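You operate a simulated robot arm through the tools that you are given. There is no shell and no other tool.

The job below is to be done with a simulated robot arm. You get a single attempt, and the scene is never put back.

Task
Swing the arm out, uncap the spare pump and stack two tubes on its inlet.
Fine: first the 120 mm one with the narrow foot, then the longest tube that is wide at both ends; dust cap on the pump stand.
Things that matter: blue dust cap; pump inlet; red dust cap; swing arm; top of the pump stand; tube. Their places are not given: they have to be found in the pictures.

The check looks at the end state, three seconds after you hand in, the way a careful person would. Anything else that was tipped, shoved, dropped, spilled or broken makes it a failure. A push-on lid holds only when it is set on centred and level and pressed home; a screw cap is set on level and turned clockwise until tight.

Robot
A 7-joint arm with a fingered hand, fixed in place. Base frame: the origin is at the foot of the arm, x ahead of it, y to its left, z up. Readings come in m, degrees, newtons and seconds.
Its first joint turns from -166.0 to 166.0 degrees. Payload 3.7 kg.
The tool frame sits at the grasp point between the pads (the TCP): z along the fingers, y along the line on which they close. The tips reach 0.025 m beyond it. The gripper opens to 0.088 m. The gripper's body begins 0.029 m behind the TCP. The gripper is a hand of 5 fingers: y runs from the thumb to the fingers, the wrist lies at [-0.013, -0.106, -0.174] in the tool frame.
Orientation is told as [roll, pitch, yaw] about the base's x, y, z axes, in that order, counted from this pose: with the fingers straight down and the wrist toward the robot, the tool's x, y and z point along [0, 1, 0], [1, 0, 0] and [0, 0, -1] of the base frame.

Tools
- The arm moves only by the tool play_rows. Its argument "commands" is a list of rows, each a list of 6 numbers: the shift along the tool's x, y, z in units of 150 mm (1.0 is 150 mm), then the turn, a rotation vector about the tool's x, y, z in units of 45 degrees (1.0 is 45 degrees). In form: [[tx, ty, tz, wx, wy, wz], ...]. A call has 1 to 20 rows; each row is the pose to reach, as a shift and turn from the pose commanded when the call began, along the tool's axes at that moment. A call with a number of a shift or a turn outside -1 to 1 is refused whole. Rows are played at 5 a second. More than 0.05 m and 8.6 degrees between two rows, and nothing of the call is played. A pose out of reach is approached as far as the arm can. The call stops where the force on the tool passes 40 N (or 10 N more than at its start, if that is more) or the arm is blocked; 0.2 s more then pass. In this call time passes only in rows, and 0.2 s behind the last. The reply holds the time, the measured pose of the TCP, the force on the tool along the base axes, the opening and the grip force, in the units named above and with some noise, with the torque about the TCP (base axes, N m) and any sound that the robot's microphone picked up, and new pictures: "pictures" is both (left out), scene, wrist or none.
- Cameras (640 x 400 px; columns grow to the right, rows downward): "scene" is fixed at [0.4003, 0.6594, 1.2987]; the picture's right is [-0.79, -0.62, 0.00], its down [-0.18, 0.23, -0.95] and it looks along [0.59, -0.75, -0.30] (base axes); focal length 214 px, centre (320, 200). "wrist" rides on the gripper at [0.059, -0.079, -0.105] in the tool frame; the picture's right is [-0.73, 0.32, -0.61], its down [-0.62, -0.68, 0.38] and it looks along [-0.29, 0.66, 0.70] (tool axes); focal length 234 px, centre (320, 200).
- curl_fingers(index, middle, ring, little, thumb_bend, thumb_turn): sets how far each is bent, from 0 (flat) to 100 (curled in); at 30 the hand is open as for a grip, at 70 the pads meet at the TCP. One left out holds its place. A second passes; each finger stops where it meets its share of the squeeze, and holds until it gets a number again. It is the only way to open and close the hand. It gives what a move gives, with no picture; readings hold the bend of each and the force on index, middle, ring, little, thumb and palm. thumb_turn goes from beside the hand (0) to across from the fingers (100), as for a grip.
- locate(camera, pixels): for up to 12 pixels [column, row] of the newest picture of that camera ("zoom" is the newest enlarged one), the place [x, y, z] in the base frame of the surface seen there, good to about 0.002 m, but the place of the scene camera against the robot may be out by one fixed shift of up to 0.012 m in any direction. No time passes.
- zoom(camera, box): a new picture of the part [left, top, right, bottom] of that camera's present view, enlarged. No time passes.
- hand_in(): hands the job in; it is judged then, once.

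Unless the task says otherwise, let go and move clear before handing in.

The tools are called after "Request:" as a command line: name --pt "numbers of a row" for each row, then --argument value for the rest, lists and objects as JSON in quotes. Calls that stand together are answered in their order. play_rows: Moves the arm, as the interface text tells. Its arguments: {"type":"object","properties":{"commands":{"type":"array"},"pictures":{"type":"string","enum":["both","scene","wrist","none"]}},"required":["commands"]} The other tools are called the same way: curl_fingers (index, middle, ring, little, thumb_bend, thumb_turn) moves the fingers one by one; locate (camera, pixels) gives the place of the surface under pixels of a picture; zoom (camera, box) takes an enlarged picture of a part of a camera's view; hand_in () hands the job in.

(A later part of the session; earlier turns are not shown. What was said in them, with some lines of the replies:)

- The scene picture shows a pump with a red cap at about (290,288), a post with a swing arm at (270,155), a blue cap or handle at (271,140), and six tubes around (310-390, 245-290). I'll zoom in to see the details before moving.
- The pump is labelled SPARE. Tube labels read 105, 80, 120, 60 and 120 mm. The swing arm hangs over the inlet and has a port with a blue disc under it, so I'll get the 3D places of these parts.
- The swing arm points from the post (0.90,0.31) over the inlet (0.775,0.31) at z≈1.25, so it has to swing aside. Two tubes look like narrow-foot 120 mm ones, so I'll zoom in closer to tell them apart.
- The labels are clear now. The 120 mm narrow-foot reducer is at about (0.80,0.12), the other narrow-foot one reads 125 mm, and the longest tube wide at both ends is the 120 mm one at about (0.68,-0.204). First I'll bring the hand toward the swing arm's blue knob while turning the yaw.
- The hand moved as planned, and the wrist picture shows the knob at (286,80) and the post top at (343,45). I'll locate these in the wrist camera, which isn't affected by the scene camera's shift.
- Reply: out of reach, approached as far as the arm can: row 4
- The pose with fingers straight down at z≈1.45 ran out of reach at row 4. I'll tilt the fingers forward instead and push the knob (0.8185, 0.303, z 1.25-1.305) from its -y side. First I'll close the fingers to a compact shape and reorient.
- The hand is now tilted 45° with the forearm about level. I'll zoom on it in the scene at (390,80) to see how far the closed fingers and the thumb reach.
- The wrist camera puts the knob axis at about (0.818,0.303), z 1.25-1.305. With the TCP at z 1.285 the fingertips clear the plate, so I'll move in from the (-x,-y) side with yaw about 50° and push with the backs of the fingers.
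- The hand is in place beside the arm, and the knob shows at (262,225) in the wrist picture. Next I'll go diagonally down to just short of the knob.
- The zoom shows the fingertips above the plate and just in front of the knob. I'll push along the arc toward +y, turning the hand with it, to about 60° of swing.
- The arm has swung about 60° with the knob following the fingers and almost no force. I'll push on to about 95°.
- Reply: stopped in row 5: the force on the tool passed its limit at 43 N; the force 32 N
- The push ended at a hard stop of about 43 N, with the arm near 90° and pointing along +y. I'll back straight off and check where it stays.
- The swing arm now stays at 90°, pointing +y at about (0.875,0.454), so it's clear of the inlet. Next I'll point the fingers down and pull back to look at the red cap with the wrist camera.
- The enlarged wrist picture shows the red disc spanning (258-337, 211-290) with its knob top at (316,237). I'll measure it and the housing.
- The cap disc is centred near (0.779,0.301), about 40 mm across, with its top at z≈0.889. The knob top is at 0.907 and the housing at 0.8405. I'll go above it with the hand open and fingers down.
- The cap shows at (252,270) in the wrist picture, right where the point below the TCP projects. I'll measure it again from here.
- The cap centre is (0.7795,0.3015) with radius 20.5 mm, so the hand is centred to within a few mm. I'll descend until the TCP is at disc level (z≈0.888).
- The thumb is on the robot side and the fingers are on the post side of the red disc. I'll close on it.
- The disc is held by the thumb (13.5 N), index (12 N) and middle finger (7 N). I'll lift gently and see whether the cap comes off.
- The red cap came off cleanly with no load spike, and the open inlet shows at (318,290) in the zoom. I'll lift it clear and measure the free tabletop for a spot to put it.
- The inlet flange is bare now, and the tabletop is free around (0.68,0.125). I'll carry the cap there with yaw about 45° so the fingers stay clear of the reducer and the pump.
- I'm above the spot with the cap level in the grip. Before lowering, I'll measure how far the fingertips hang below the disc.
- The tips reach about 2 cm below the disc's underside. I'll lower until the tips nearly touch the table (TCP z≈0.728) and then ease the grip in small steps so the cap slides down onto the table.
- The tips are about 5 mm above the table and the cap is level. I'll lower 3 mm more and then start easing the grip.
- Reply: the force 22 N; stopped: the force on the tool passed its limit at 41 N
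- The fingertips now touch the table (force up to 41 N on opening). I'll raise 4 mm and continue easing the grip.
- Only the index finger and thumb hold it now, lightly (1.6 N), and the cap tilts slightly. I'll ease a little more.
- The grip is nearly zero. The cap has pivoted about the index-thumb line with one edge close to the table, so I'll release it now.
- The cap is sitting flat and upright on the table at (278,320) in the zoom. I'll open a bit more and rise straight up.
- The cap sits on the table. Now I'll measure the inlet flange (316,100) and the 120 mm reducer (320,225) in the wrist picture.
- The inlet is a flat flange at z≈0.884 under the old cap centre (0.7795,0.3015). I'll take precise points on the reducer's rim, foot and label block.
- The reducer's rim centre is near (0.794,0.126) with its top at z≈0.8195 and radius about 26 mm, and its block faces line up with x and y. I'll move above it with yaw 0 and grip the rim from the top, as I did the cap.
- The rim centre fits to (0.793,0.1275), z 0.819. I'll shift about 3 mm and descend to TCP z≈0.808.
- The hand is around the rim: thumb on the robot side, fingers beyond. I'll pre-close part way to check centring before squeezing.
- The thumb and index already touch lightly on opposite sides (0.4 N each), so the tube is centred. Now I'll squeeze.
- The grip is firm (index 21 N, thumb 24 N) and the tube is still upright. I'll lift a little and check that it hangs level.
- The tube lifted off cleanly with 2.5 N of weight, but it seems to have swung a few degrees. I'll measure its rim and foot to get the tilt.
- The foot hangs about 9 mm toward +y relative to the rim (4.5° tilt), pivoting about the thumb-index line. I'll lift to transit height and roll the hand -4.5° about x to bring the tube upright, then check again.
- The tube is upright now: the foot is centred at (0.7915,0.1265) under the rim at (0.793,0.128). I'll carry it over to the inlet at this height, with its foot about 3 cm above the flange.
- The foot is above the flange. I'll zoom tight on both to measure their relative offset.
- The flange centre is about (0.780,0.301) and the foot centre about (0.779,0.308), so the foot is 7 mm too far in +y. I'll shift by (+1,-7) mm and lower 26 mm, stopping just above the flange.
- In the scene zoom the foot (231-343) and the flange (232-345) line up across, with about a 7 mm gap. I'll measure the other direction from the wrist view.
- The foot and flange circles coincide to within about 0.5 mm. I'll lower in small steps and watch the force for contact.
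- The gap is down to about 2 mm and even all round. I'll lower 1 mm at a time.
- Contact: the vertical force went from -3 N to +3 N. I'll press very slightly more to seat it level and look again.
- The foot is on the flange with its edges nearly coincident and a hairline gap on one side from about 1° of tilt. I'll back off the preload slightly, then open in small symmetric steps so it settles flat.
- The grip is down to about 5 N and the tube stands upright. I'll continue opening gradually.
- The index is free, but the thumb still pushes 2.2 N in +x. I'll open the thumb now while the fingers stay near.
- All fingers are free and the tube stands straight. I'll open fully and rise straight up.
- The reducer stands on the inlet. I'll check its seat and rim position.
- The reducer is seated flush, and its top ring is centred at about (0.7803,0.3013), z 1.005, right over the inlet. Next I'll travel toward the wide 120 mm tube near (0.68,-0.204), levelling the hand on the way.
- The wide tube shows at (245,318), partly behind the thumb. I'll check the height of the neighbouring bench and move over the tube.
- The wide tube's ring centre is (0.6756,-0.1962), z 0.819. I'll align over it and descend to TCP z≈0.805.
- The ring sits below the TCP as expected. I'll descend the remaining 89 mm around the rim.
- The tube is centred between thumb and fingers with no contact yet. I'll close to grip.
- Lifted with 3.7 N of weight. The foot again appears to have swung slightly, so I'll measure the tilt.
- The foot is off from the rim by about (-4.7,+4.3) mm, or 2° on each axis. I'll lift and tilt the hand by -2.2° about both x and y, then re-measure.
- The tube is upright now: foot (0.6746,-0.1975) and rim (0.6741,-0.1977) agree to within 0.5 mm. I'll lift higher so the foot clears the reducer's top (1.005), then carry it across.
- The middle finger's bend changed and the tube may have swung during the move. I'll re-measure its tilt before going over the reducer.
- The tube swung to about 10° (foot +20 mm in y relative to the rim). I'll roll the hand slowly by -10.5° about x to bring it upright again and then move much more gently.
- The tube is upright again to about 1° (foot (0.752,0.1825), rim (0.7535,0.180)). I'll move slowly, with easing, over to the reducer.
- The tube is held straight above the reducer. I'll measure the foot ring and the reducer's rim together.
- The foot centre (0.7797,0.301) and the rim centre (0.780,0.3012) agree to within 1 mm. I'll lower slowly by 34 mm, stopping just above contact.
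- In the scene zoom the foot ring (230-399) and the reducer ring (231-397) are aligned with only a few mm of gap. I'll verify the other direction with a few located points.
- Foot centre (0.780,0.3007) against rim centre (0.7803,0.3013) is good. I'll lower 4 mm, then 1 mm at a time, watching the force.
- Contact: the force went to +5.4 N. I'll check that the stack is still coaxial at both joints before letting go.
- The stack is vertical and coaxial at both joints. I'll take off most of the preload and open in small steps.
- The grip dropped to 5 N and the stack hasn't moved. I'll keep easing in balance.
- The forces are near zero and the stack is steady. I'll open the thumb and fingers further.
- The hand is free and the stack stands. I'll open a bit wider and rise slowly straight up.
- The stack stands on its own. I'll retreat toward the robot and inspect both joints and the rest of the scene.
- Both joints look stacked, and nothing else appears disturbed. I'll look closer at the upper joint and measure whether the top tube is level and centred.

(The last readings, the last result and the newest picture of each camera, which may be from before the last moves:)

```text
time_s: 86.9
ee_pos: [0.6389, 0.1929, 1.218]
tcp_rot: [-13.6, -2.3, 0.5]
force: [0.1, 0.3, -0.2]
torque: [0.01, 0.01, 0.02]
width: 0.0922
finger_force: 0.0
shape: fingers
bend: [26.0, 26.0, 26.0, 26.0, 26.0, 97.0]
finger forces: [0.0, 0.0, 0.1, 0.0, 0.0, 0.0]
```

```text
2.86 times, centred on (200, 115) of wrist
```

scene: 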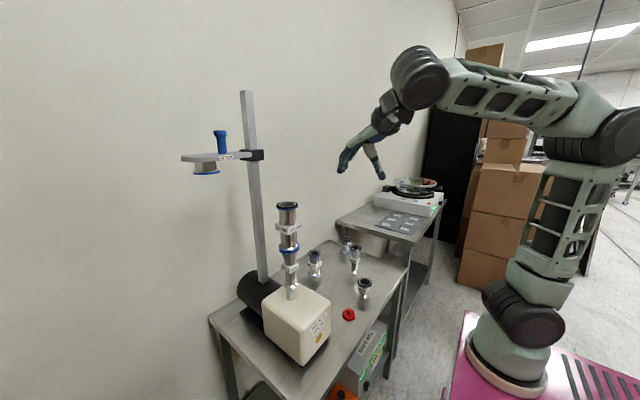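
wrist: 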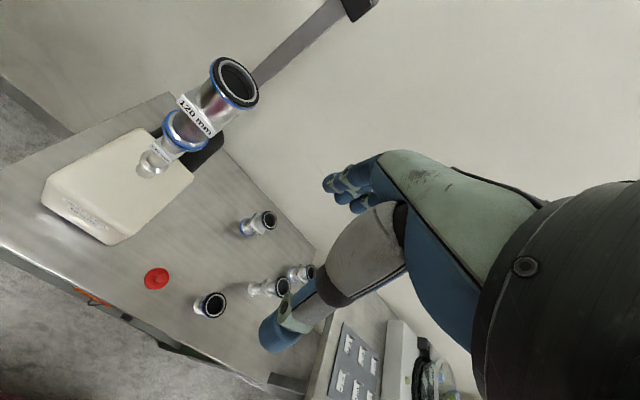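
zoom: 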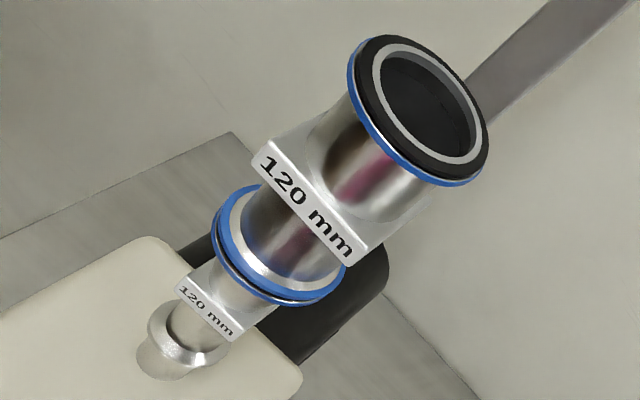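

Request:
locate --camera "zoom" --pixels '[[390, 50], [467, 157], [377, 75], [480, 135], [395, 118], [456, 75], [425, 150], [425, 55], [215, 230], [250, 285], [300, 303], [225, 208]]'

Request:
locate --camera "scene" --pixels '[[210, 157], [190, 158], [220, 138], [348, 314], [316, 256], [355, 249], [365, 284], [346, 243]]'

```text
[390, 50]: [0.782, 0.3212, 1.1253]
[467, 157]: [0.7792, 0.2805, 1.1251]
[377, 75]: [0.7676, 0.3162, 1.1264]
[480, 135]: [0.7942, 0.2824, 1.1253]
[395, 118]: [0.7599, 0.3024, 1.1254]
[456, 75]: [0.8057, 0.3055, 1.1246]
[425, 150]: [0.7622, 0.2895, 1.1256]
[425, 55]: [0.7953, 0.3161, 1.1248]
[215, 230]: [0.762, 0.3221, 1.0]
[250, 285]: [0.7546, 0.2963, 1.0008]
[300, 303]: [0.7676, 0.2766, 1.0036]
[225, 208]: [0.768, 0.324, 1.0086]
```

```text
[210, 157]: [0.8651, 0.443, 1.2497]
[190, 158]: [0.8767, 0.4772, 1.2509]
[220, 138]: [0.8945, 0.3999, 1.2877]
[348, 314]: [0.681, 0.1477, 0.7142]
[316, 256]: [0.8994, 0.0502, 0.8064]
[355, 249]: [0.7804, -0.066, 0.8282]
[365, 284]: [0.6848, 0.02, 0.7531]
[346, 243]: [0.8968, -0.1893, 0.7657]
```

Everything checks out in the latest pictures and points:
- **Stack:** the top ring is level at z≈1.125 all round and centred at (0.781,0.302), directly over the inlet.
- **Swing arm:** it stays out at 90°.
- **Red cap:** it lies flat on the stand's top at about (0.68,0.145).
- **Other tubes and blue cap:** the remaining tubes stand where they were, and the blue cap is still in place.

The hand is clear, so I'm handing in.

Request:
hand_in

```text
The job is handed in.
```

The job is handed in. The swing arm is out, the spare pump is uncapped, and both tubes are stacked on its inlet. The judge's result has not come back.

- **Swing arm:** it is swung out to about 90°, against its stop, and stayed there when I let go. The blue cap under it was not touched.
- **Dust cap:** the red cap lies flat and upright on the table the pump stands on, which I took to be the pump stand. It slid the last 2 cm out of the fingers and settled flat.
- **First tube:** the 120 mm tube with the narrow foot sits flush and centred on the inlet. The similar narrow-foot tube is labelled 125 mm, and I left it alone.
- **Second tube:** the 120 mm tube that is wide at both ends, the longest of that kind, stands on top. It tilted about 10° in the grip on the way over, so I straightened it before setting it down. Its top measures level and within about 2 mm of the inlet's centre.

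The other four tubes look undisturbed in the last pictures, and the hand is open and clear of the stack.
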